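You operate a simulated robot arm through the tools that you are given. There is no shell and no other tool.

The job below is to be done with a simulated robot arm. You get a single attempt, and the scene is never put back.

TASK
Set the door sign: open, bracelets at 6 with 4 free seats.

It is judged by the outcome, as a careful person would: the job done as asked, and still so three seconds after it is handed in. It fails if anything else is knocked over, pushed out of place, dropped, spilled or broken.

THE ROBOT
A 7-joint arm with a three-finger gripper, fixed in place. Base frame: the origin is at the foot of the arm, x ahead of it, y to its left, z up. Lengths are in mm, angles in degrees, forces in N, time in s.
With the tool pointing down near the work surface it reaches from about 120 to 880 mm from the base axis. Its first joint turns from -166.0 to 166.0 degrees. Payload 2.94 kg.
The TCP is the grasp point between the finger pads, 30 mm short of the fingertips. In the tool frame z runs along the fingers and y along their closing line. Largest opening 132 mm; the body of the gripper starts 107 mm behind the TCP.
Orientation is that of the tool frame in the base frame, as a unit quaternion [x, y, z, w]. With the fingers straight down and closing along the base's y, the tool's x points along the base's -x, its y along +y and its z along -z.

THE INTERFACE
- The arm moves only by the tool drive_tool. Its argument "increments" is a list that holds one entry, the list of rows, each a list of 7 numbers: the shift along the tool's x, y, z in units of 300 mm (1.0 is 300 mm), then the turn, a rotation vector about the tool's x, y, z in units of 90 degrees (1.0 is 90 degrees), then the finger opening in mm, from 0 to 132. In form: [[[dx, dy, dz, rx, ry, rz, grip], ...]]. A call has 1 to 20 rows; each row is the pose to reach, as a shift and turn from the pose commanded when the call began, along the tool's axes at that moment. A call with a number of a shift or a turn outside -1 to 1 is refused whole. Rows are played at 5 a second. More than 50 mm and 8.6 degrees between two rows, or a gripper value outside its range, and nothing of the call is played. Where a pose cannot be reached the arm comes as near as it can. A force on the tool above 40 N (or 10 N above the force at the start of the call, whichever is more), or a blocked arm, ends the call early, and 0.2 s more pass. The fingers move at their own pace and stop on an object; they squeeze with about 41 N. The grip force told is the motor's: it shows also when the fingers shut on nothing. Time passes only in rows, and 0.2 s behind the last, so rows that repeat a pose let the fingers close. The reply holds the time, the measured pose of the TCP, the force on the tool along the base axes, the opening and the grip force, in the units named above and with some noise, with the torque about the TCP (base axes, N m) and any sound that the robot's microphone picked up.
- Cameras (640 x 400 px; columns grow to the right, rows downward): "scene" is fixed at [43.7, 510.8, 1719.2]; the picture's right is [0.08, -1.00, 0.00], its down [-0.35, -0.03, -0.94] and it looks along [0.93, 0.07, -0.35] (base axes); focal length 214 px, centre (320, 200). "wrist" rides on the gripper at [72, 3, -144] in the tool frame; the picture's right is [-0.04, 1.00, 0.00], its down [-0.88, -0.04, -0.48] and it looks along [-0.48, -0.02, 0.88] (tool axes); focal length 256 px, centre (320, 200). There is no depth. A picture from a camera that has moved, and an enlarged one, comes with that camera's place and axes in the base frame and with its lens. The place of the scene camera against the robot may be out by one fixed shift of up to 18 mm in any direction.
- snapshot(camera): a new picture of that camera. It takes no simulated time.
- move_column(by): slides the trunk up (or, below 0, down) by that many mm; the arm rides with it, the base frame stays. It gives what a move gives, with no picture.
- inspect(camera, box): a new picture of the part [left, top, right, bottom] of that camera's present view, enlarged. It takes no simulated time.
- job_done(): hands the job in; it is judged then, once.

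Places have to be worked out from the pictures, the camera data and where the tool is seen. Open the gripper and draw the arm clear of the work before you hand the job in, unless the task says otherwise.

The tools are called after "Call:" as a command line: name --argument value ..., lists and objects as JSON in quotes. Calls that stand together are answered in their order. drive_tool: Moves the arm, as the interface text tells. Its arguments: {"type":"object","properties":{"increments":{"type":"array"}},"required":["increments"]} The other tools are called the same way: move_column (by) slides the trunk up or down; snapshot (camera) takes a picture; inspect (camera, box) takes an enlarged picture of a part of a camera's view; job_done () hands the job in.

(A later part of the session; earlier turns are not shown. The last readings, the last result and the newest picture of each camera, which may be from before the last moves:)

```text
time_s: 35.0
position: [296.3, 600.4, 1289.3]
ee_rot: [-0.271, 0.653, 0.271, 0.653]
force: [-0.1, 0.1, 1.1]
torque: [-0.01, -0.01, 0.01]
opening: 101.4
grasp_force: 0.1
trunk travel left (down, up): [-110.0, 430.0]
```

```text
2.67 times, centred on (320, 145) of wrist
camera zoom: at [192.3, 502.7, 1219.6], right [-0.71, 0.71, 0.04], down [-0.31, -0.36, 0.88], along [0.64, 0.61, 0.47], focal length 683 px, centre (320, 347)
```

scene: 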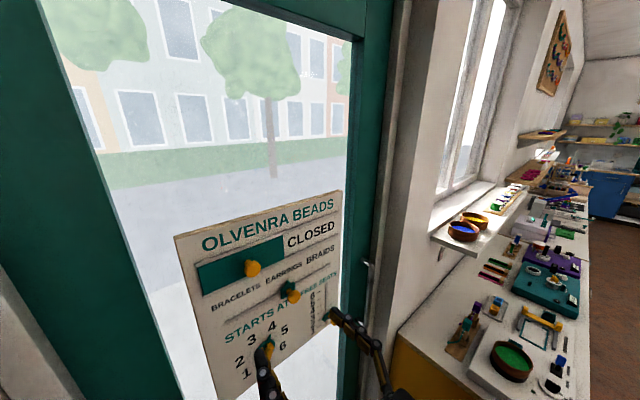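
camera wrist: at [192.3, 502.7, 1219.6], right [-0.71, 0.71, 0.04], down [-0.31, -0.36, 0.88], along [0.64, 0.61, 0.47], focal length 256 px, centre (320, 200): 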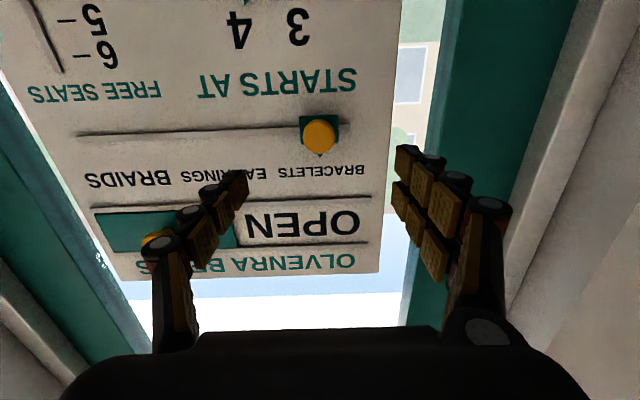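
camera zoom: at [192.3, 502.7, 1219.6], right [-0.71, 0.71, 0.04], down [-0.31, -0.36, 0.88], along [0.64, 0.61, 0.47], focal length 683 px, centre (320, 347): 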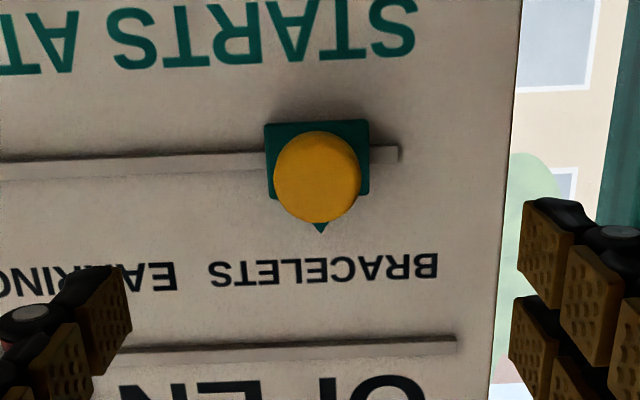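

The pointer sits under the middle of BRACELETS, matching how it sat under EARRINGS. Now the hour dial, at about h −166, z 1123: I lower the trunk 105 mm, then the arm 60 mm and shift right 49 mm, still 125 mm off the knobs.

Call:
move_column --by -105

Call:
drive_tool --increments '[[[0.05, -0.041, 0, 0, 0, 0, 110], [0.1, -0.082, 0, 0, 0, 0, 110], [0.15, -0.123, 0, 0, 0, 0, 110], [0.2, -0.163, 0, 0, 0, 0, 110], [0.2, -0.163, 0, 0, 0, 0, 110]]]'

Call:
snapshot --camera "wrist"

Call:
inspect --camera "wrist" --box '[200, 70, 440, 220]'

Call:
inspect --camera "scene" --box '[190, 300, 350, 400]'

```text
time_s: 36.4
position: [296.6, 601.4, 1184.3]
ee_rot: [-0.27, 0.654, 0.27, 0.654]
force: [0.5, 0.1, -0.2]
torque: [-0.02, 0.03, 0.0]
opening: 110.1
grasp_force: 0.1
trunk travel left (down, up): [-5.0, 535.0]
```

```text
time_s: 37.6
position: [331.4, 567.8, 1125.7]
ee_rot: [-0.27, 0.654, 0.271, 0.653]
force: [-0.7, -1.2, 0.9]
torque: [-0.02, -0.03, -0.01]
opening: 109.8
grasp_force: 0.0
trunk travel left (down, up): [-5.0, 535.0]
```

```text
taken
camera wrist: at [227.2, 468.8, 1055.0], right [-0.71, 0.71, 0.04], down [-0.31, -0.36, 0.88], along [0.64, 0.61, 0.47], focal length 256 px, centre (320, 200)
```

wrist: 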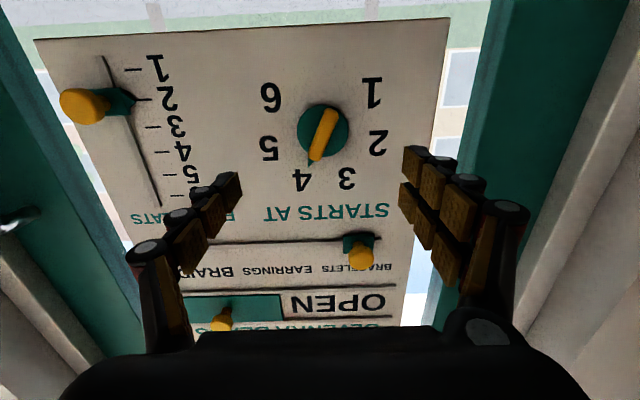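

```text
2.67 times, centred on (320, 145) of wrist
camera zoom: at [227.2, 468.8, 1055.0], right [-0.71, 0.71, 0.04], down [-0.31, -0.36, 0.88], along [0.64, 0.61, 0.47], focal length 683 px, centre (320, 347)
```

zoom: 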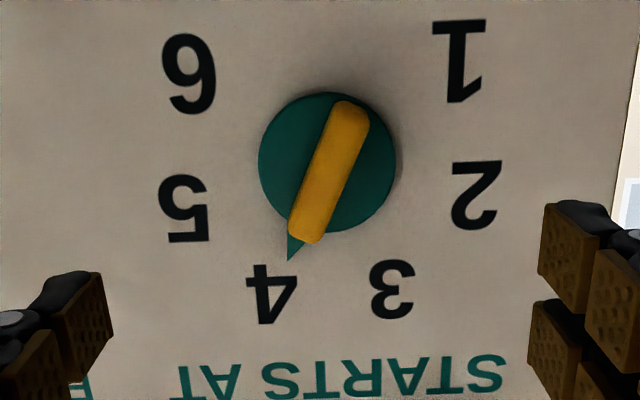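

```text
4.00 times, centred on (270, 350) of scene
camera zoom: at [43.7, 510.8, 1719.2], right [0.08, -1.0, 0.0], down [-0.35, -0.03, -0.94], along [0.93, 0.07, -0.35], focal length 858 px, centre (520, -400)
```

zoom: 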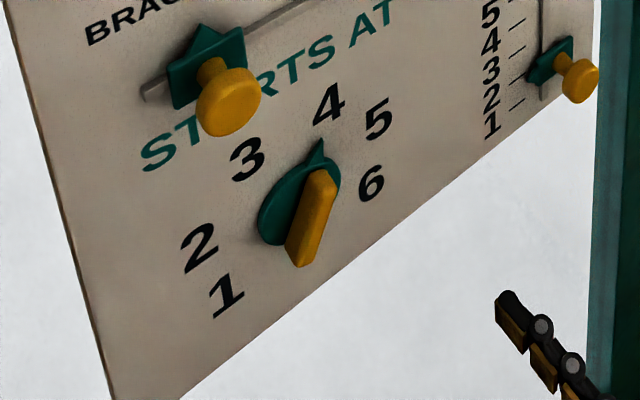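

The dial centre works out at h −172, z 1127 with numerals on a 69 mm circle at 50° steps: 4 at +25°, 6 at +125° clockwise from up. The pointer is at +25° (4), so it must turn 100° clockwise. I look closely at the bar handle to judge its depth.

Call:
inspect --camera "scene" --box '[240, 325, 296, 360]'

Call:
inspect --camera "wrist" --box '[272, 90, 368, 150]'

```text
11.43 times, centred on (268, 342) of scene
camera zoom: at [43.7, 510.8, 1719.2], right [0.08, -1.0, 0.0], down [-0.35, -0.03, -0.94], along [0.93, 0.07, -0.35], focal length 2451 px, centre (914, -1429)
```

zoom: 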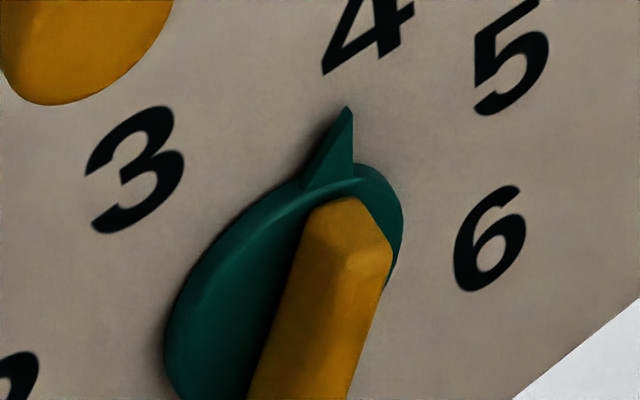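

```text
6.67 times, centred on (320, 120) of wrist
camera zoom: at [227.2, 468.8, 1055.0], right [-0.71, 0.71, 0.04], down [-0.31, -0.36, 0.88], along [0.64, 0.61, 0.47], focal length 1707 px, centre (320, 733)
```

zoom: 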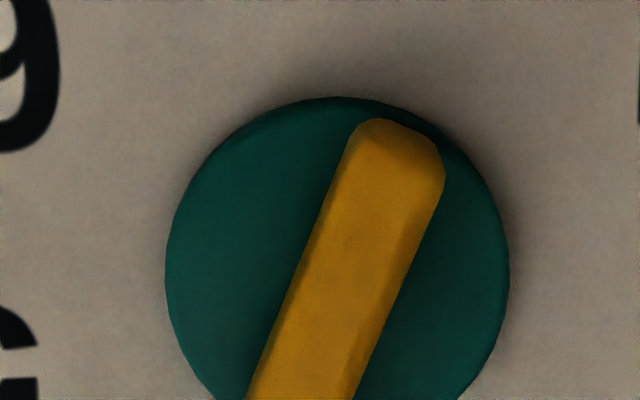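

I shift the enlargement to see the whole dial and bar.

Call:
inspect --camera "scene" --box '[240, 332, 296, 367]'

Call:
inspect --camera "wrist" --box '[272, 105, 368, 165]'

```text
11.43 times, centred on (268, 350) of scene
camera zoom: at [43.7, 510.8, 1719.2], right [0.08, -1.0, 0.0], down [-0.35, -0.03, -0.94], along [0.93, 0.07, -0.35], focal length 2451 px, centre (914, -1509)
```

zoom: 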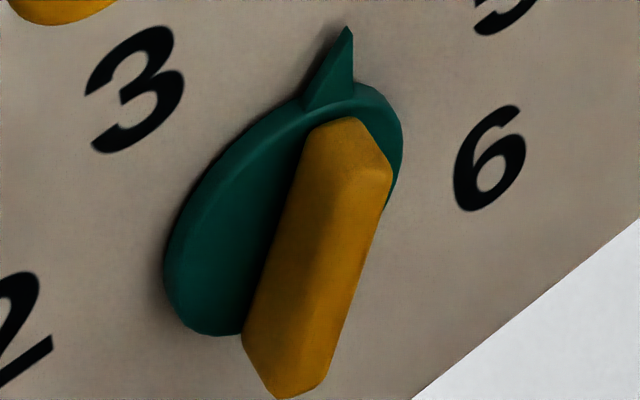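

```text
6.67 times, centred on (320, 135) of wrist
camera zoom: at [227.2, 468.8, 1055.0], right [-0.71, 0.71, 0.04], down [-0.31, -0.36, 0.88], along [0.64, 0.61, 0.47], focal length 1707 px, centre (320, 633)
```

zoom: 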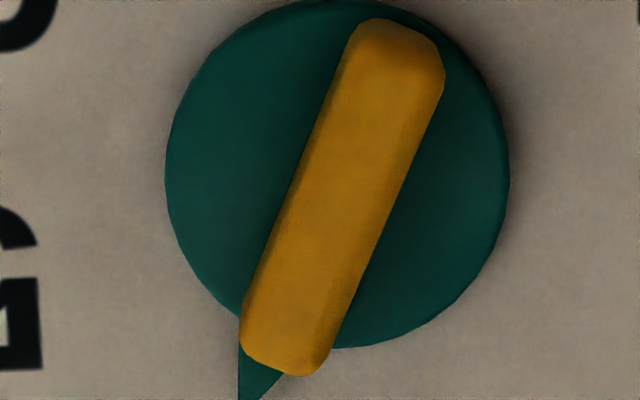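

The bar is about 57 × 15 mm and stands roughly 19 mm out of a thin disc (bar front n≈770, disc front ≈789). Before gripping I check at this stand-off that the wrist can roll clockwise from +25° all the way to +125°.

Call:
drive_tool --increments '[[[0, 0.015, 0, 0, 0, 0.09, 60], [0, 0.015, 0, 0, 0, 0.18, 60], [0, 0.015, 0, 0, 0, 0.27, 60], [0, 0.015, 0, 0, 0, 0.36, 60], [0, 0.015, 0, 0, 0, 0.45, 60], [0, 0.015, 0, 0, 0, 0.54, 60], [0, 0.015, 0, 0, 0, 0.63, 60], [0, 0.015, 0, 0, 0, 0.72, 60], [0, 0.015, 0, 0, 0, 0.81, 60], [0, 0.015, 0, 0, 0, 0.9, 60], [0, 0.015, 0, 0, 0, 0.99, 60], [0, 0.015, 0, 0, 0, 0.99, 60]]]'

Call:
snapshot --camera "wrist"

Call:
snapshot --camera "scene"

```text
time_s: 40.2
position: [338.8, 557.5, 1214.4]
ee_rot: [0.266, 0.688, 0.62, 0.267]
force: [-0.3, 0.2, 1.0]
torque: [-0.03, -0.01, 0.05]
opening: 60.1
grasp_force: 0.1
out of reach, approached as far as the arm can: row 7, 8, 9, 10, 11, 12
trunk travel left (down, up): [-5.0, 535.0]
```

```text
taken
camera wrist: at [187.6, 506.6, 1230.0], right [0.06, 0.06, 1.0], down [0.3, -0.95, 0.04], along [0.95, 0.29, -0.08], focal length 256 px, centre (320, 200)
```

wrist: 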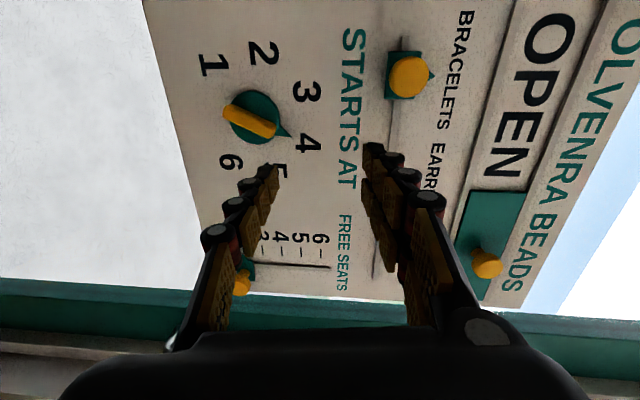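

```text
taken
```

scene: 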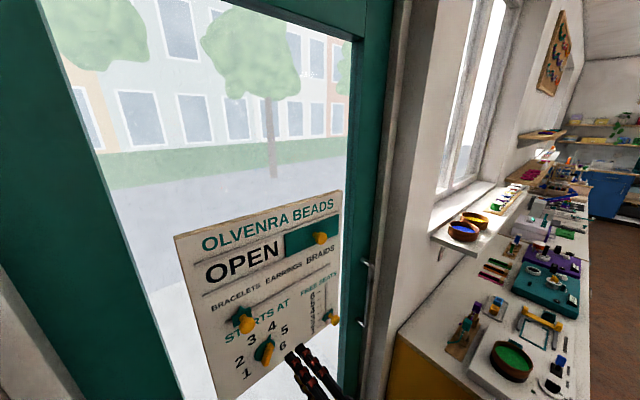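

The wrist's last joint runs out near +50° roll, so clockwise from here won't do. Gripping the bar is the same with the tool turned by half a turn, so I will grip at −155° and turn to −55°. First I unwind back to zero roll.

Call:
drive_tool --increments '[[[0, 0, 0, 0, 0, -0.09, 60], [0, 0, 0, 0, 0, -0.18, 60], [0, 0, 0, 0, 0, -0.27, 60], [0, 0, 0, 0, 0, -0.36, 60], [0, 0, 0, 0, 0, -0.45, 60], [0, 0, 0, 0, 0, -0.54, 60], [0, 0, 0, 0, 0, -0.63, 60], [0, 0, 0, 0, 0, -0.72, 60], [0, 0, 0, 0, 0, -0.81, 60], [0, 0, 0, 0, 0, -0.9, 60], [0, 0, 0, 0, 0, -0.99, 60], [0, 0, 0, 0, 0, -0.99, 60]]]'

Call:
snapshot --camera "wrist"

```text
time_s: 42.8
position: [339.5, 558.4, 1216.6]
ee_rot: [-0.295, 0.676, 0.254, 0.626]
force: [-0.1, 0.1, 0.3]
torque: [0.02, 0.01, -0.01]
opening: 60.2
grasp_force: 0.1
trunk travel left (down, up): [-5.0, 535.0]
```

```text
taken
camera wrist: at [233.3, 453.6, 1159.1], right [-0.71, 0.7, 0.02], down [-0.27, -0.29, 0.92], along [0.65, 0.65, 0.4], focal length 256 px, centre (320, 200)
```

wrist: 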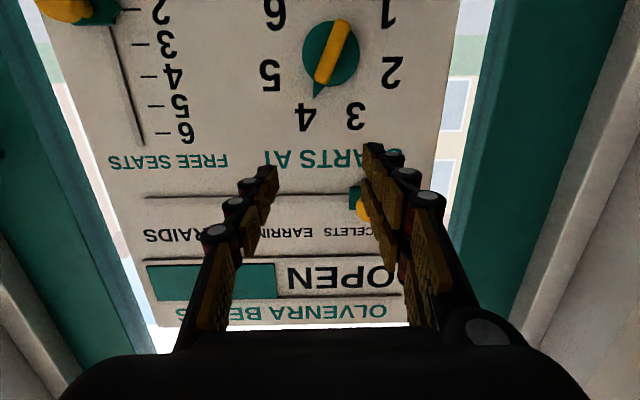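

The arm settled 90 mm high with a 5° tilt because the unreachable roll was clipped. I correct the tilt first (rotation computed from the measured orientation), then reposition.

Call:
drive_tool --increments '[[[0, 0, 0, 0.004, -0.028, 0.0085, 60], [0, 0, 0, 0.008, -0.0556, 0.0169, 60], [0, 0, 0, 0.008, -0.0556, 0.0169, 60]]]'

Call:
snapshot --camera "wrist"

```text
time_s: 43.6
position: [340.2, 560.1, 1216.8]
ee_rot: [-0.269, 0.654, 0.27, 0.654]
force: [-0.4, -0.5, -0.6]
torque: [0.02, -0.01, 0.02]
opening: 60.4
grasp_force: 0.1
trunk travel left (down, up): [-5.0, 535.0]
```

```text
taken
camera wrist: at [234.7, 460.4, 1146.1], right [-0.71, 0.71, 0.04], down [-0.31, -0.36, 0.88], along [0.64, 0.61, 0.48], focal length 256 px, centre (320, 200)
```

wrist: 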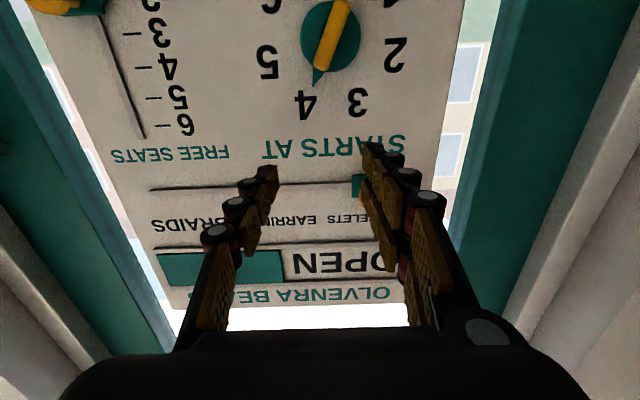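

The tool is square again. I now roll counter-clockwise in two calls toward −155°, watching that it stays reachable.

Call:
drive_tool --increments '[[[0, 0, 0, 0, 0, -0.09, 60], [0, 0, 0, 0, 0, -0.18, 60], [0, 0, 0, 0, 0, -0.27, 60], [0, 0, 0, 0, 0, -0.36, 60], [0, 0, 0, 0, 0, -0.45, 60], [0, 0, 0, 0, 0, -0.54, 60], [0, 0, 0, 0, 0, -0.63, 60], [0, 0, 0, 0, 0, -0.72, 60], [0, 0, 0, 0, 0, -0.81, 60], [0, 0, 0, 0, 0, -0.9, 60], [0, 0, 0, 0, 0, -0.9, 60]]]'

```text
time_s: 46.0
position: [338.1, 559.1, 1215.9]
ee_rot: [-0.629, 0.32, -0.219, 0.673]
force: [0.3, 0.3, 0.5]
torque: [0.04, -0.02, -0.01]
opening: 60.0
grasp_force: 0.1
trunk travel left (down, up): [-5.0, 535.0]
```

The orientation is exactly as commanded at −81°. I continue another 74° to −155°.

Call:
drive_tool --increments '[[[0, 0, 0, 0, 0, -0.0822, 60], [0, 0, 0, 0, 0, -0.1644, 60], [0, 0, 0, 0, 0, -0.2467, 60], [0, 0, 0, 0, 0, -0.3289, 60], [0, 0, 0, 0, 0, -0.4111, 60], [0, 0, 0, 0, 0, -0.4933, 60], [0, 0, 0, 0, 0, -0.5756, 60], [0, 0, 0, 0, 0, -0.6578, 60], [0, 0, 0, 0, 0, -0.74, 60], [0, 0, 0, 0, 0, -0.8222, 60], [0, 0, 0, 0, 0, -0.8222, 60]]]'

Call:
snapshot --camera "wrist"

Call:
snapshot --camera "scene"

```text
time_s: 48.4
position: [339.7, 558.6, 1216.5]
ee_rot: [0.696, 0.122, 0.58, -0.405]
force: [0.4, 0.0, 0.1]
torque: [0.0, -0.02, 0.0]
opening: 60.1
grasp_force: 0.1
trunk travel left (down, up): [-5.0, 535.0]
```

```text
taken
camera wrist: at [260.5, 434.3, 1282.4], right [0.63, -0.63, -0.46], down [-0.62, -0.05, -0.78], along [0.47, 0.78, -0.42], focal length 256 px, centre (320, 200)
```

wrist: 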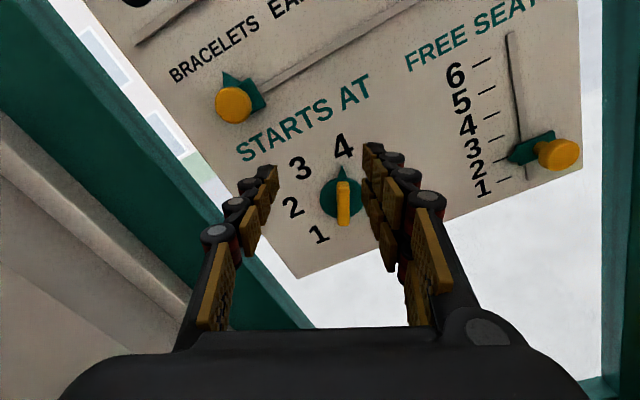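

```text
taken
```

scene: 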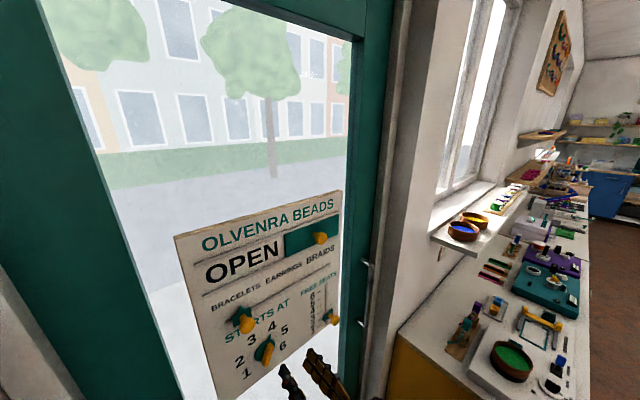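

At −155° the bar stands upright in the wrist view, so the fingers will close across it. I move the tool axis onto the dial centre (down 90 mm, left 17 mm), staying off the plate.

Call:
drive_tool --increments '[[[-0.1, 0.026, 0, 0, 0, 0, 60], [-0.2, 0.052, 0, 0, 0, 0, 60], [-0.295, 0.0767, 0, 0, 0, 0, 60], [-0.295, 0.0767, 0, 0, 0, 0, 60]]]'

Call:
snapshot --camera "wrist"

Call:
inspect --camera "wrist" --box '[240, 70, 400, 170]'

```text
time_s: 49.4
position: [327.6, 571.9, 1125.9]
ee_rot: [0.696, 0.122, 0.579, -0.407]
force: [-0.2, 0.6, 0.4]
torque: [0.01, -0.03, -0.04]
opening: 60.1
grasp_force: 0.1
trunk travel left (down, up): [-5.0, 535.0]
```

```text
taken
camera wrist: at [248.9, 446.5, 1192.3], right [0.63, -0.63, -0.46], down [-0.62, -0.05, -0.78], along [0.47, 0.78, -0.42], focal length 256 px, centre (320, 200)
```

wrist: 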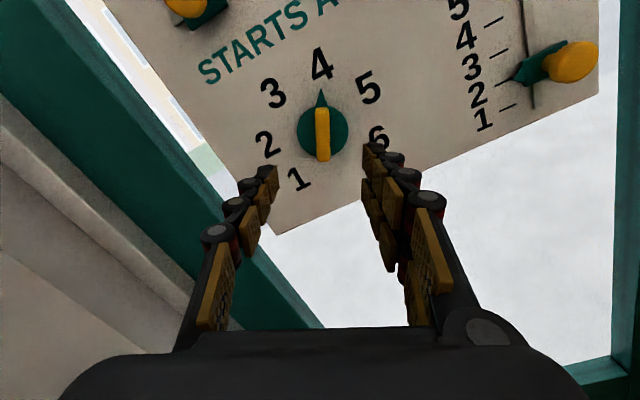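

```text
4.00 times, centred on (320, 120) of wrist
camera zoom: at [248.9, 446.5, 1192.3], right [0.63, -0.63, -0.46], down [-0.62, -0.05, -0.78], along [0.47, 0.78, -0.42], focal length 1024 px, centre (320, 520)
```

zoom: 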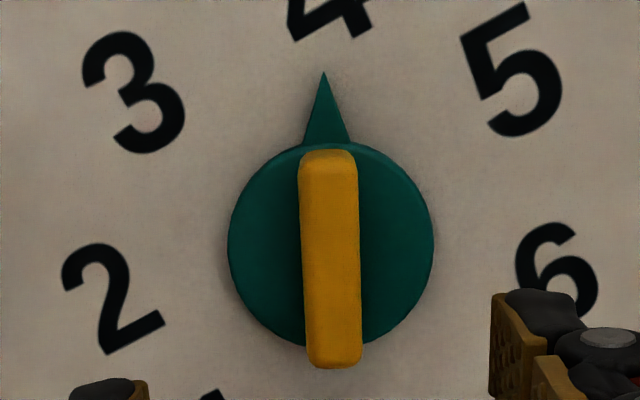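

The dial sits about 2–3 mm to the right of the tool axis in the picture. I correct that and advance 95 mm with 50 mm opening, then re-check.

Call:
drive_tool --increments '[[[0.005, 0.009, 0.08, 0, 0, 0, 50], [0.005, 0.009, 0.16, 0, 0, 0, 50], [0.005, 0.009, 0.24, 0, 0, 0, 50], [0.005, 0.009, 0.3167, 0, 0, 0, 50], [0.005, 0.009, 0.3167, 0, 0, 0, 50]]]'

Call:
snapshot --camera "wrist"

Call:
inspect --camera "wrist" --box '[240, 90, 400, 190]'

Call:
inspect --camera "scene" --box '[210, 300, 338, 380]'

```text
time_s: 50.6
position: [397.2, 635.4, 1126.2]
ee_rot: [0.696, 0.122, 0.579, -0.406]
force: [0.6, 0.9, 0.3]
torque: [0.02, -0.02, 0.04]
opening: 50.2
grasp_force: 0.0
trunk travel left (down, up): [-5.0, 535.0]
```

```text
taken
camera wrist: at [318.7, 511.0, 1192.1], right [0.63, -0.63, -0.46], down [-0.62, -0.05, -0.78], along [0.47, 0.78, -0.42], focal length 256 px, centre (320, 200)
```

wrist: 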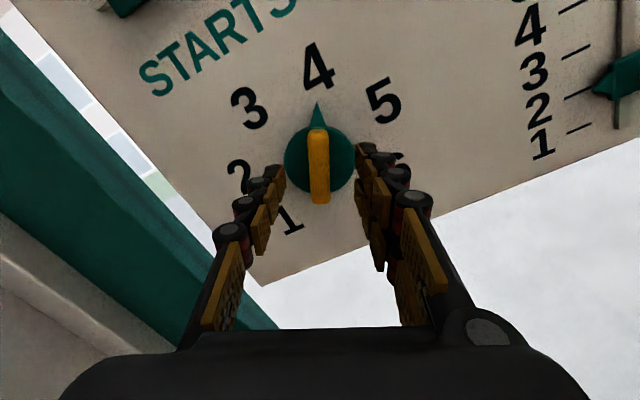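

```text
4.00 times, centred on (320, 140) of wrist
camera zoom: at [318.7, 511.0, 1192.1], right [0.63, -0.63, -0.46], down [-0.62, -0.05, -0.78], along [0.47, 0.78, -0.42], focal length 1024 px, centre (320, 440)
```

zoom: 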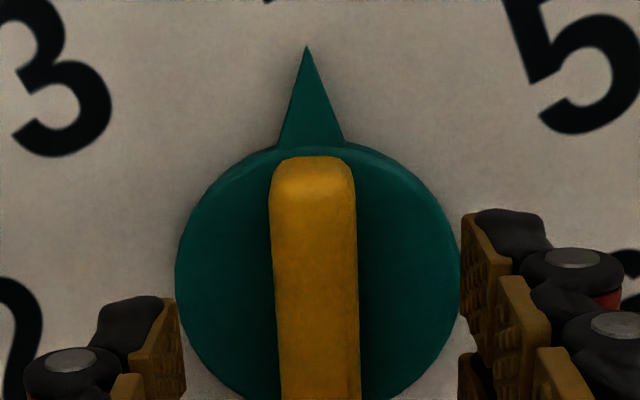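

```text
5.00 times, centred on (274, 340) of scene
camera zoom: at [43.7, 510.8, 1719.2], right [0.08, -1.0, 0.0], down [-0.35, -0.03, -0.94], along [0.93, 0.07, -0.35], focal length 1072 px, centre (550, -500)
```

zoom: 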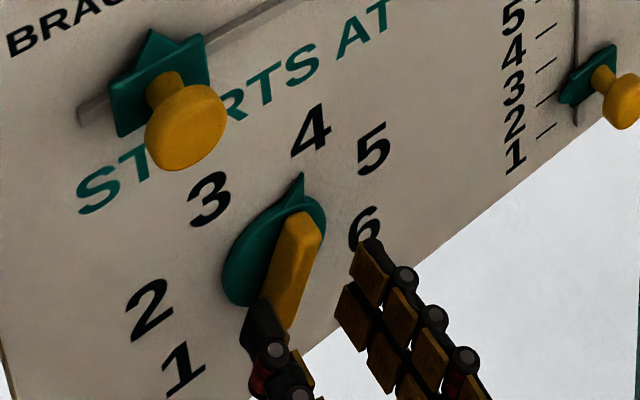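

The bar is centred within about 1.5 mm between the fingers. I correct 1.3 mm and advance the last 24 mm so the tips straddle the bar just short of the disc.

Call:
drive_tool --increments '[[[0, -0.0043, 0.03, 0, 0, 0, 50], [0, -0.0043, 0.055, 0, 0, 0, 50], [0, -0.0043, 0.08, 0, 0, 0, 50], [0, -0.0043, 0.08, 0, 0, 0, 50]]]'

Call:
inspect --camera "wrist" --box '[224, 100, 416, 220]'

Call:
inspect --camera "scene" --box '[226, 310, 322, 370]'

```text
time_s: 51.6
position: [412.8, 654.7, 1127.2]
ee_rot: [0.696, 0.123, 0.579, -0.407]
force: [0.2, 0.3, -0.2]
torque: [0.0, 0.0, 0.01]
opening: 50.0
grasp_force: 0.2
trunk travel left (down, up): [-5.0, 535.0]
```

```text
3.33 times, centred on (320, 160) of wrist
camera zoom: at [334.4, 529.0, 1192.6], right [0.63, -0.63, -0.46], down [-0.62, -0.05, -0.78], along [0.47, 0.78, -0.42], focal length 853 px, centre (320, 333)
```

zoom: 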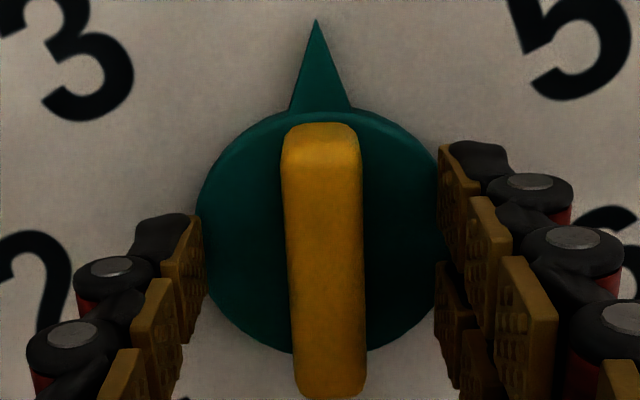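

```text
6.67 times, centred on (274, 340) of scene
camera zoom: at [43.7, 510.8, 1719.2], right [0.08, -1.0, 0.0], down [-0.35, -0.03, -0.94], along [0.93, 0.07, -0.35], focal length 1430 px, centre (627, -733)
```

zoom: 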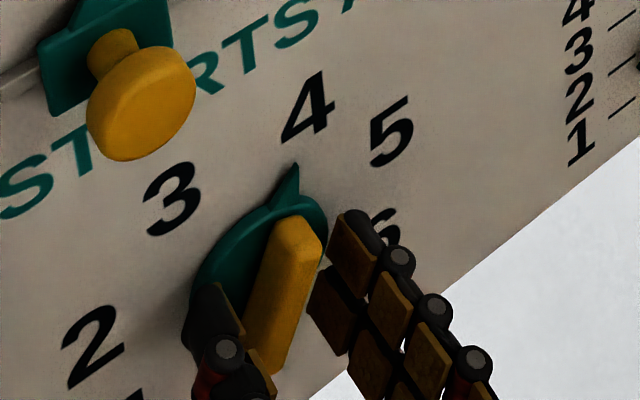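

The tips straddle the bar with no contact force. I close on it.

Call:
drive_tool --increments '[[[0, 0, 0, 0, 0, 0, 5], [0, 0, 0, 0, 0, 0, 5], [0, 0, 0, 0, 0, 0, 5], [0, 0, 0, 0, 0, 0, 5], [0, 0, 0, 0, 0, 0, 5], [0, 0, 0, 0, 0, 0, 5]]]'

Call:
inspect --camera "wrist" --box '[224, 100, 416, 220]'

Call:
inspect --camera "scene" --box '[226, 310, 322, 370]'

```text
time_s: 53.0
position: [413.6, 653.9, 1126.7]
ee_rot: [0.697, 0.121, 0.58, -0.405]
force: [5.0, -5.6, -2.9]
torque: [0.26, -0.31, -0.43]
opening: 15.7
grasp_force: 41.6
trunk travel left (down, up): [-5.0, 535.0]
```

```text
3.33 times, centred on (320, 160) of wrist
camera zoom: at [335.2, 528.3, 1192.3], right [0.63, -0.63, -0.46], down [-0.62, -0.05, -0.78], along [0.47, 0.78, -0.42], focal length 853 px, centre (320, 333)
```

zoom: 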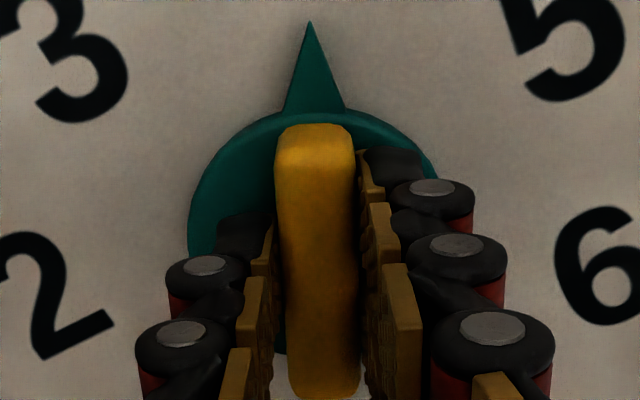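

```text
6.67 times, centred on (274, 340) of scene
camera zoom: at [43.7, 510.8, 1719.2], right [0.08, -1.0, 0.0], down [-0.35, -0.03, -0.94], along [0.93, 0.07, -0.35], focal length 1430 px, centre (627, -733)
```

zoom: 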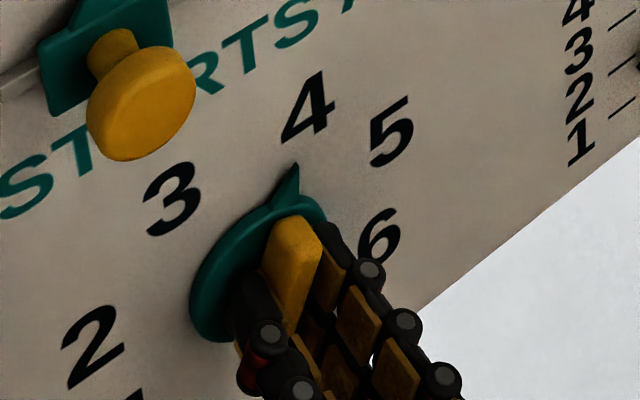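

The bar is held (15.7 mm, 42 N) with a small side load of about 7 N, which I relieve by 1.2 mm. I turn clockwise 49° in small steps first.

Call:
drive_tool --increments '[[[0, 0.004, 0, 0, 0, 0, 5], [0, 0.004, 0, 0, 0, 0.0778, 5], [0, 0.004, 0, 0, 0, 0.1556, 5], [0, 0.004, 0, 0, 0, 0.2333, 5], [0, 0.004, 0, 0, 0, 0.3111, 5], [0, 0.004, 0, 0, 0, 0.3889, 5], [0, 0.004, 0, 0, 0, 0.4667, 5], [0, 0.004, 0, 0, 0, 0.5444, 5], [0, 0.004, 0, 0, 0, 0.5444, 5]]]'

Call:
inspect --camera "scene" --box '[226, 310, 322, 370]'

Call:
inspect --camera "wrist" --box '[224, 80, 416, 200]'

```text
time_s: 55.0
position: [416.7, 653.1, 1126.1]
ee_rot: [0.685, -0.179, 0.357, -0.609]
force: [1.1, -13.5, -12.0]
torque: [-0.25, 0.24, -0.28]
opening: 15.8
grasp_force: 41.6
trunk travel left (down, up): [-5.0, 535.0]
```

```text
6.67 times, centred on (274, 340) of scene
camera zoom: at [43.7, 510.8, 1719.2], right [0.08, -1.0, 0.0], down [-0.35, -0.03, -0.94], along [0.93, 0.07, -0.35], focal length 1430 px, centre (627, -733)
```

zoom: 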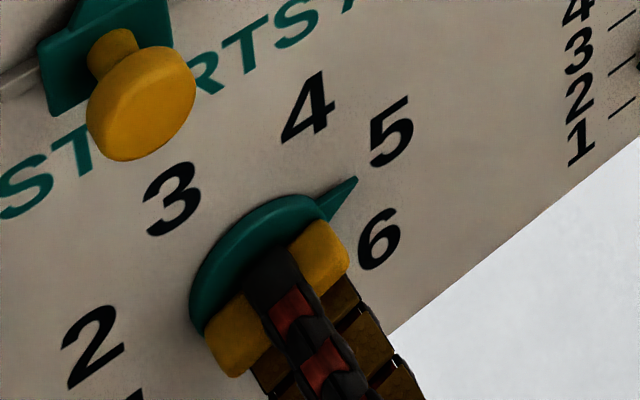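

```text
3.33 times, centred on (320, 140) of wrist
camera zoom: at [361.8, 501.7, 1144.3], right [0.16, -0.16, -0.97], down [-0.94, 0.27, -0.2], along [0.3, 0.95, -0.11], focal length 853 px, centre (320, 400)
```

zoom: 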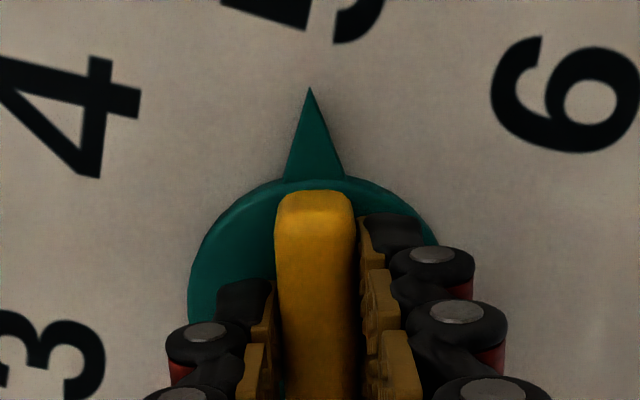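

The dial turns well; the pointer is near 5. Some load has built up (about 14 N sideways, 9 N outward), so I shift the tool slightly with it and read again.

Call:
drive_tool --increments '[[[0.002, 0.005, -0.003, 0, 0, 0, 5], [0.002, 0.005, -0.003, 0, 0, 0, 5]]]'

```text
time_s: 55.6
position: [413.6, 653.3, 1125.7]
ee_rot: [0.684, -0.178, 0.358, -0.61]
force: [4.6, -0.5, -7.2]
torque: [-0.08, 0.09, -0.36]
opening: 16.1
grasp_force: 42.1
trunk travel left (down, up): [-5.0, 535.0]
```

The load dropped to about 8 N. I shift a further 0.8 mm and turn another 25.5°.

Call:
drive_tool --increments '[[[0, 0.003, 0, 0, 0, 0, 5], [0, 0.003, 0, 0, 0, 0.0708, 5], [0, 0.003, 0, 0, 0, 0.1417, 5], [0, 0.003, 0, 0, 0, 0.2125, 5], [0, 0.003, 0, 0, 0, 0.2833, 5], [0, 0.003, 0, 0, 0, 0.2833, 5]]]'

```text
time_s: 57.0
position: [413.5, 652.0, 1123.5]
ee_rot: [-0.628, 0.325, -0.214, 0.674]
force: [5.8, 6.5, -2.3]
torque: [0.01, -0.01, 0.11]
opening: 15.7
grasp_force: 42.3
trunk travel left (down, up): [-5.0, 535.0]
```

Loads are small. I turn the final 25.5° and check the pointer against the 6.

Call:
drive_tool --increments '[[[0, 0, 0.002, 0, 0, 0.0708, 5], [0, 0, 0.002, 0, 0, 0.1417, 5], [0, 0, 0.002, 0, 0, 0.2125, 5], [0, 0, 0.002, 0, 0, 0.2833, 5], [0, 0, 0.002, 0, 0, 0.2833, 5]]]'

Call:
inspect --camera "scene" --box '[226, 310, 322, 370]'

Call:
inspect --camera "wrist" --box '[192, 60, 448, 220]'

```text
time_s: 58.2
position: [414.3, 652.9, 1124.8]
ee_rot: [-0.541, 0.455, -0.061, 0.705]
force: [1.4, 6.8, -1.1]
torque: [0.02, -0.16, 0.32]
opening: 15.6
grasp_force: 41.6
trunk travel left (down, up): [-5.0, 535.0]
```

```text
6.67 times, centred on (274, 340) of scene
camera zoom: at [43.7, 510.8, 1719.2], right [0.08, -1.0, 0.0], down [-0.35, -0.03, -0.94], along [0.93, 0.07, -0.35], focal length 1430 px, centre (627, -733)
```

zoom: 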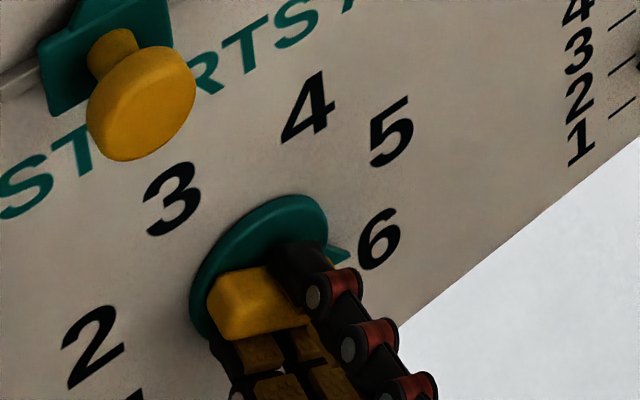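

```text
2.50 times, centred on (320, 140) of wrist
camera zoom: at [352.5, 511.0, 1082.0], right [-0.43, 0.43, -0.79], down [-0.83, 0.16, 0.54], along [0.36, 0.89, 0.29], focal length 640 px, centre (320, 350)
```

zoom: 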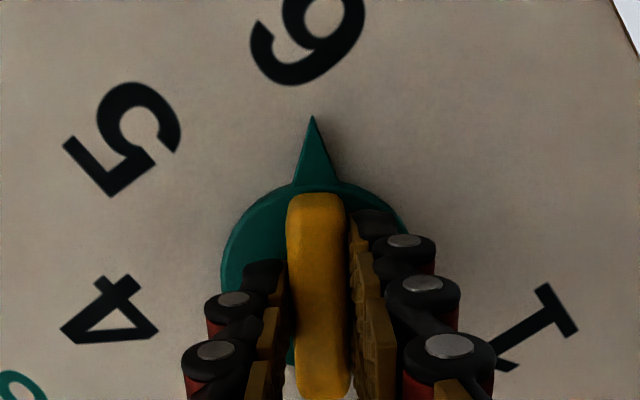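

The pointer aims at the 6. I open the fingers and withdraw straight back.

Call:
drive_tool --increments '[[[0, 0, 0, 0, 0, 0, 50], [0, 0, 0, 0, 0, 0, 50], [0, 0, 0, 0, 0, 0, 50], [0, 0, 0, 0, 0, 0, 50], [0, 0, 0, 0, 0, 0, 50], [0, 0, -0.1, 0, 0, 0, 50], [0, 0, -0.2, 0, 0, 0, 50], [0, 0, -0.3, 0, 0, 0, 60], [0, 0, -0.4, 0, 0, 0, 70], [0, 0, -0.4, 0, 0, 0, 70]]]'

Call:
snapshot --camera "wrist"

Call:
inspect --camera "wrist" --box '[224, 60, 416, 180]'

Call:
inspect --camera "scene" --box '[210, 300, 338, 380]'

```text
time_s: 60.4
position: [329.5, 567.0, 1125.4]
ee_rot: [-0.541, 0.455, -0.061, 0.705]
force: [-0.3, 0.1, 0.6]
torque: [-0.02, 0.05, 0.02]
opening: 70.0
grasp_force: 0.2
trunk travel left (down, up): [-5.0, 535.0]
```

```text
taken
camera wrist: at [267.7, 425.8, 1082.9], right [-0.43, 0.43, -0.79], down [-0.83, 0.16, 0.54], along [0.36, 0.89, 0.29], focal length 256 px, centre (320, 200)
```

wrist: 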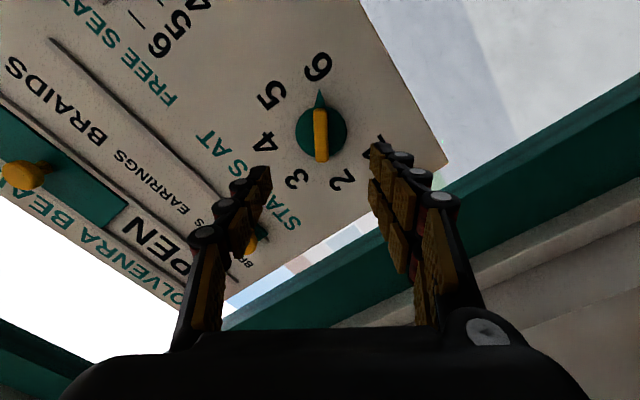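

```text
3.33 times, centred on (320, 120) of wrist
camera zoom: at [267.7, 425.8, 1082.9], right [-0.43, 0.43, -0.79], down [-0.83, 0.16, 0.54], along [0.36, 0.89, 0.29], focal length 853 px, centre (320, 467)
```

zoom: 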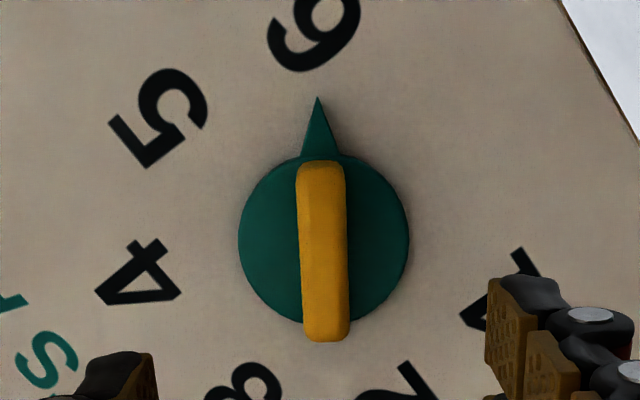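

```text
5.00 times, centred on (274, 340) of scene
camera zoom: at [43.7, 510.8, 1719.2], right [0.08, -1.0, 0.0], down [-0.35, -0.03, -0.94], along [0.93, 0.07, -0.35], focal length 1072 px, centre (550, -500)
```

zoom: 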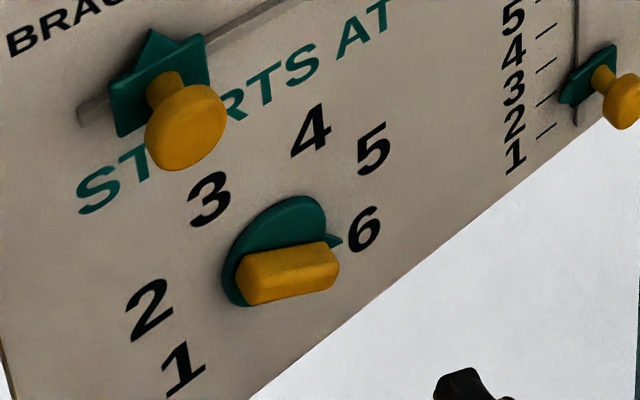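

The dial reads 6 squarely. Next the seats slider, at about h +63, z ≈1087. I roll to −90° so the fingers close vertically along its travel, then shift right 231 mm and down 35 mm at stand-off.

Call:
drive_tool --increments '[[[0, 0, 0, 0, 0, -0.0778, 75], [0, 0, 0, 0, 0, -0.1556, 75], [0, 0, 0, 0, 0, -0.2333, 75], [0, 0, 0, 0, 0, -0.3111, 75], [0, 0, 0, 0, 0, -0.3889, 75], [0, 0, 0, 0, 0, -0.3889, 75]]]'

Call:
drive_tool --increments '[[[0.13, 0.02, 0, 0, 0, 0, 75], [0.26, 0.04, 0, 0, 0, 0, 75], [0.39, 0.06, 0, 0, 0, 0, 75], [0.52, 0.08, 0, 0, 0, 0, 75], [0.65, 0.1, 0, 0, 0, 0, 75], [0.77, 0.117, 0, 0, 0, 0, 75], [0.77, 0.117, 0, 0, 0, 0, 75]]]'

Call:
snapshot --camera "wrist"

Call:
inspect --camera "wrist" --box '[200, 40, 440, 190]'

Call:
snapshot --camera "scene"

```text
time_s: 61.8
position: [328.4, 567.5, 1125.8]
ee_rot: [-0.653, 0.271, -0.271, 0.653]
force: [-0.2, 0.0, 0.3]
torque: [0.0, 0.02, -0.03]
opening: 75.0
grasp_force: 0.2
trunk travel left (down, up): [-5.0, 535.0]
```

```text
time_s: 63.4
position: [454.8, 434.2, 1100.7]
ee_rot: [0.65, -0.286, 0.283, -0.644]
force: [-0.3, -0.3, 0.6]
torque: [-0.01, 0.01, -0.03]
opening: 75.0
grasp_force: 0.1
out of reach, approached as far as the arm can: row 5, 6, 7
trunk travel left (down, up): [-5.0, 535.0]
```

```text
taken
camera wrist: at [397.1, 284.3, 1102.0], right [-0.04, 0.03, -1.0], down [-0.94, 0.33, 0.04], along [0.33, 0.95, 0.01], focal length 256 px, centre (320, 200)
```

wrist: 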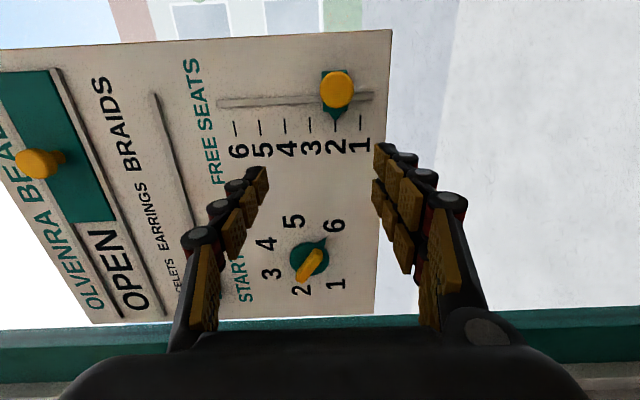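

```text
2.67 times, centred on (320, 115) of wrist
camera zoom: at [397.1, 284.3, 1102.0], right [-0.04, 0.03, -1.0], down [-0.94, 0.33, 0.04], along [0.33, 0.95, 0.01], focal length 683 px, centre (320, 427)
```

zoom: 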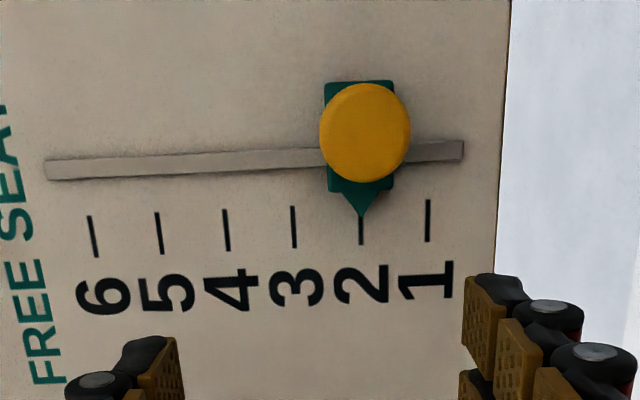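

```text
taken
```

scene: 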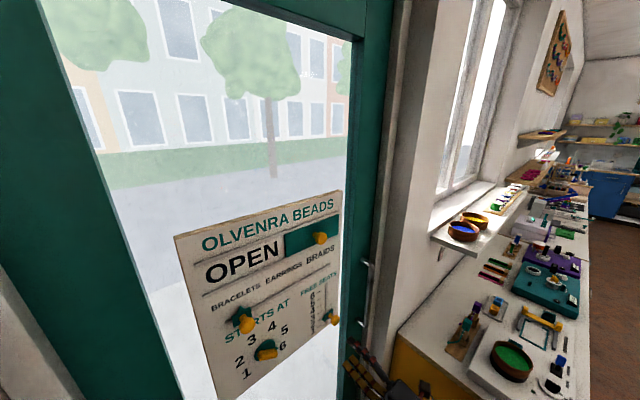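

The arm hit a joint limit at this folded-in stand-off, ending at h≈15, z≈1101 with a 2.5° yaw error. The picture shows the slider on 2 clearly. Moving nearer the plate stretches the arm, so I advance 60 mm (tips still 35 mm short of the knobs) and restore the yaw.

Call:
drive_tool --increments '[[[0, 0, 0.07, 0, 0, 0, 75], [0, 0, 0.14, 0, 0, 0, 75], [0, 0, 0.2, 0.003, -0.014, 0, 75], [0, 0, 0.2, 0.006, -0.0273, 0, 75], [0, 0, 0.2, 0.006, -0.0273, 0, 75]]]'

Call:
snapshot --camera "wrist"

```text
time_s: 64.6
position: [475.3, 495.7, 1108.4]
ee_rot: [0.653, -0.274, 0.272, -0.652]
force: [-0.6, 0.6, -1.0]
torque: [0.02, -0.02, -0.03]
opening: 75.1
grasp_force: 0.1
out of reach, approached as far as the arm can: row 1, 2, 3, 4, 5
trunk travel left (down, up): [-5.0, 535.0]
```

```text
taken
camera wrist: at [423.8, 343.8, 1107.4], right [-0.03, 0.03, -1.0], down [-0.96, 0.29, 0.04], along [0.29, 0.96, 0.02], focal length 256 px, centre (320, 200)
```

wrist: 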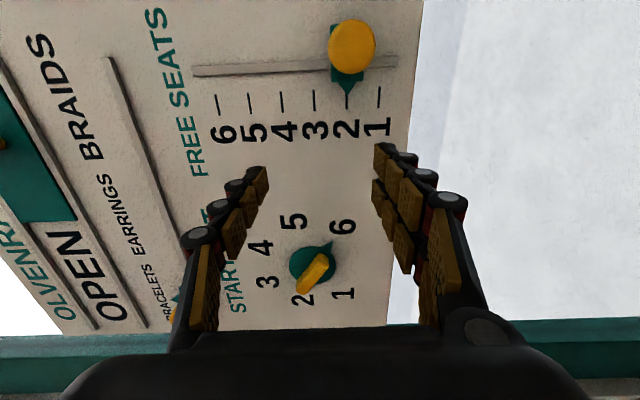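

The limit persists low down with the tool level, apparently the wrist bend. A level approach at z≈1087 won't work, so I will come at this knob with the tool tipped about 25° down and the fingers closing sideways, which keeps the wrist higher. First I go up 85 mm and back 40 mm into a comfortable region.

Call:
drive_tool --increments '[[[0, -0.1, -0.05, 0, 0, 0, 75], [0, -0.2, -0.1, 0, 0, 0, 75], [0, -0.283, -0.133, 0, 0, 0, 75], [0, -0.283, -0.133, 0, 0, 0, 75]]]'

```text
time_s: 65.6
position: [447.3, 467.4, 1194.6]
ee_rot: [0.652, -0.274, 0.272, -0.652]
force: [0.5, -0.7, -0.2]
torque: [-0.04, 0.0, 0.0]
opening: 75.0
grasp_force: 0.1
trunk travel left (down, up): [-5.0, 535.0]
```

Reached without complaint. Now I roll back +90° to bring the closing line horizontal.

Call:
drive_tool --increments '[[[0, 0, 0, 0, 0, 0.0909, 75], [0, 0, 0, 0, 0, 0.1818, 75], [0, 0, 0, 0, 0, 0.2727, 75], [0, 0, 0, 0, 0, 0.3636, 75], [0, 0, 0, 0, 0, 0.4545, 75], [0, 0, 0, 0, 0, 0.5454, 75], [0, 0, 0, 0, 0, 0.6363, 75], [0, 0, 0, 0, 0, 0.7272, 75], [0, 0, 0, 0, 0, 0.8181, 75], [0, 0, 0, 0, 0, 0.909, 75], [0, 0, 0, 0, 0, 1.0, 75], [0, 0, 0, 0, 0, 1.0, 75]]]'

Call:
snapshot --camera "wrist"

```text
time_s: 68.2
position: [448.5, 468.1, 1194.1]
ee_rot: [-0.268, 0.655, 0.27, 0.653]
force: [0.4, -0.2, 0.1]
torque: [0.0, 0.04, -0.01]
opening: 75.1
grasp_force: 0.2
trunk travel left (down, up): [-5.0, 535.0]
```

```text
taken
camera wrist: at [343.3, 369.9, 1124.2], right [-0.7, 0.71, 0.05], down [-0.31, -0.36, 0.88], along [0.64, 0.6, 0.47], focal length 256 px, centre (320, 200)
```

wrist: 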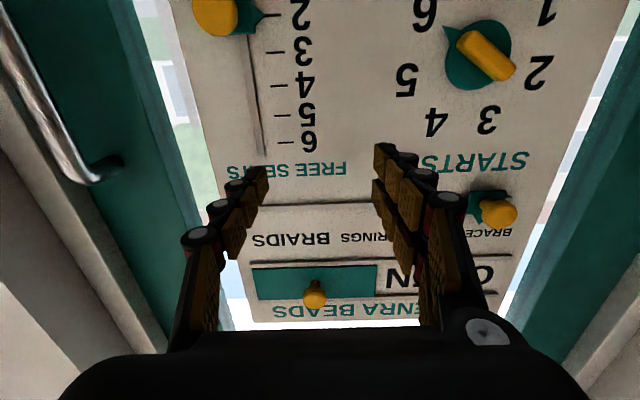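

Square again at z 1194. I tip the tool 25° down about the TCP.

Call:
drive_tool --increments '[[[0, 0, 0, 0, 0.07, 0, 75], [0, 0, 0, 0, 0.14, 0, 75], [0, 0, 0, 0, 0.21, 0, 75], [0, 0, 0, 0, 0.2778, 0, 75], [0, 0, 0, 0, 0.2778, 0, 75]]]'

Call:
snapshot --camera "wrist"

```text
time_s: 69.4
position: [450.2, 465.3, 1196.2]
ee_rot: [-0.314, 0.776, 0.203, 0.508]
force: [0.4, 0.3, 0.6]
torque: [-0.02, 0.04, 0.02]
opening: 75.1
grasp_force: 0.2
out of reach, approached as far as the arm can: row 4, 5
trunk travel left (down, up): [-5.0, 535.0]
```

```text
taken
camera wrist: at [332.7, 356.1, 1190.0], right [-0.68, 0.73, 0.04], down [-0.04, -0.08, 1.0], along [0.73, 0.68, 0.08], focal length 256 px, centre (320, 200)
```

wrist: 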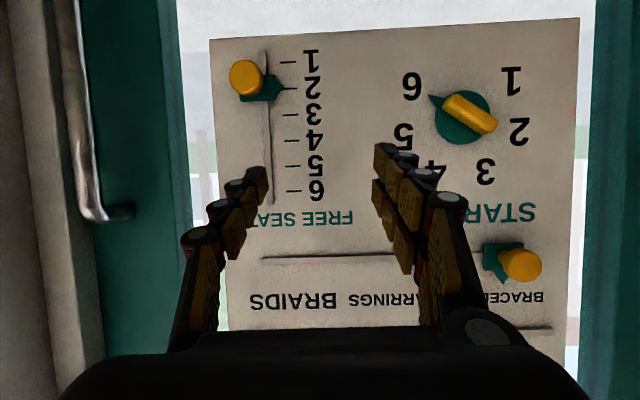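

The pitch stalled at about 24° near a wrist singularity with the tool in the arm's plane. Earlier, the same pitch worked with the tool further left, so I shift 60 mm left first and then continue tipping down in small steps.

Call:
drive_tool --increments '[[[0, 0.07, 0, 0, 0, 0, 75], [0, 0.14, 0, 0, 0, 0, 75], [0, 0.2, 0, 0, 0, 0, 75], [0, 0.2, 0, 0, 0.07, 0, 75], [0, 0.2, 0, 0, 0.14, 0, 75], [0, 0.2, 0, 0, 0.14, 0, 75]]]'

```text
time_s: 70.8
position: [409.4, 507.4, 1198.0]
ee_rot: [-0.34, 0.831, 0.168, 0.407]
force: [-0.7, 0.1, -0.4]
torque: [0.02, 0.0, -0.01]
opening: 75.1
grasp_force: 0.1
trunk travel left (down, up): [-5.0, 535.0]
```

That worked: the tool is now tipped about 37° down with yaw 45°. I move right 132 mm and slightly down to a stand-off in front of the seats knob.

Call:
drive_tool --increments '[[[0.013, -0.11, 0.033, 0, 0, 0, 75], [0.026, -0.22, 0.067, 0, 0, 0, 75], [0.04, -0.33, 0.1, 0, 0, 0, 75], [0.053, -0.44, 0.133, 0, 0, 0, 75], [0.053, -0.44, 0.133, 0, 0, 0, 75]]]'

Call:
snapshot --camera "wrist"

Call:
inspect --camera "wrist" --box '[240, 40, 400, 140]'

Call:
snapshot --camera "scene"

```text
time_s: 72.0
position: [518.2, 431.0, 1160.2]
ee_rot: [-0.34, 0.831, 0.168, 0.408]
force: [0.6, 0.2, 0.0]
torque: [0.02, 0.02, 0.01]
opening: 75.2
grasp_force: 0.1
trunk travel left (down, up): [-5.0, 535.0]
```

```text
taken
camera wrist: at [403.4, 321.8, 1193.1], right [-0.68, 0.73, 0.04], down [0.14, 0.08, 0.99], along [0.72, 0.68, -0.16], focal length 256 px, centre (320, 200)
```

wrist: 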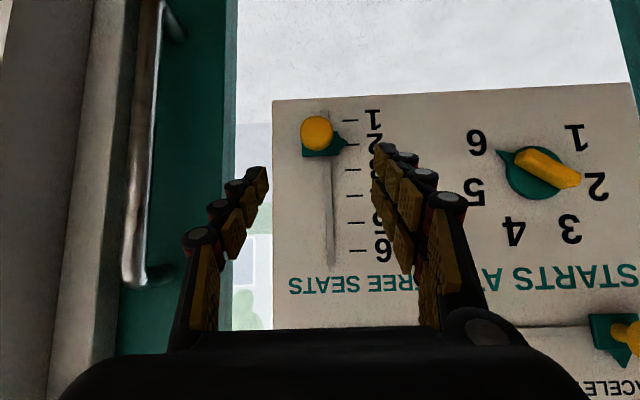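

```text
4.00 times, centred on (320, 90) of wrist
camera zoom: at [403.4, 321.8, 1193.1], right [-0.68, 0.73, 0.04], down [0.14, 0.08, 0.99], along [0.72, 0.68, -0.16], focal length 1024 px, centre (320, 640)
```

zoom: 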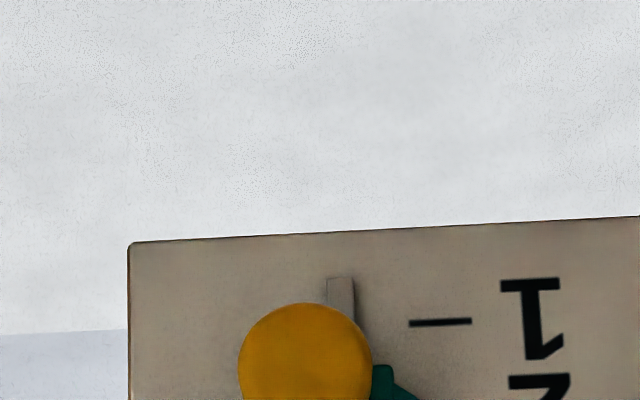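

```text
taken
```

scene: 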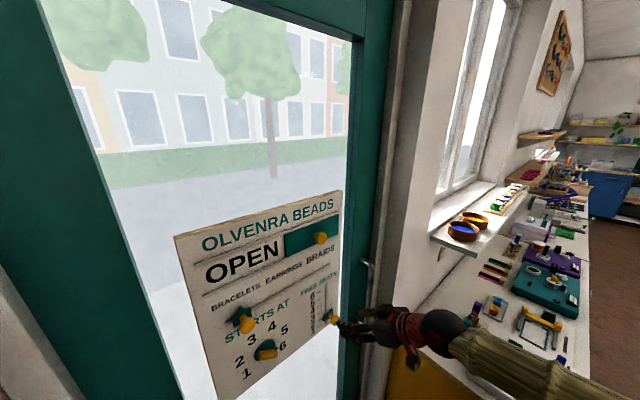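

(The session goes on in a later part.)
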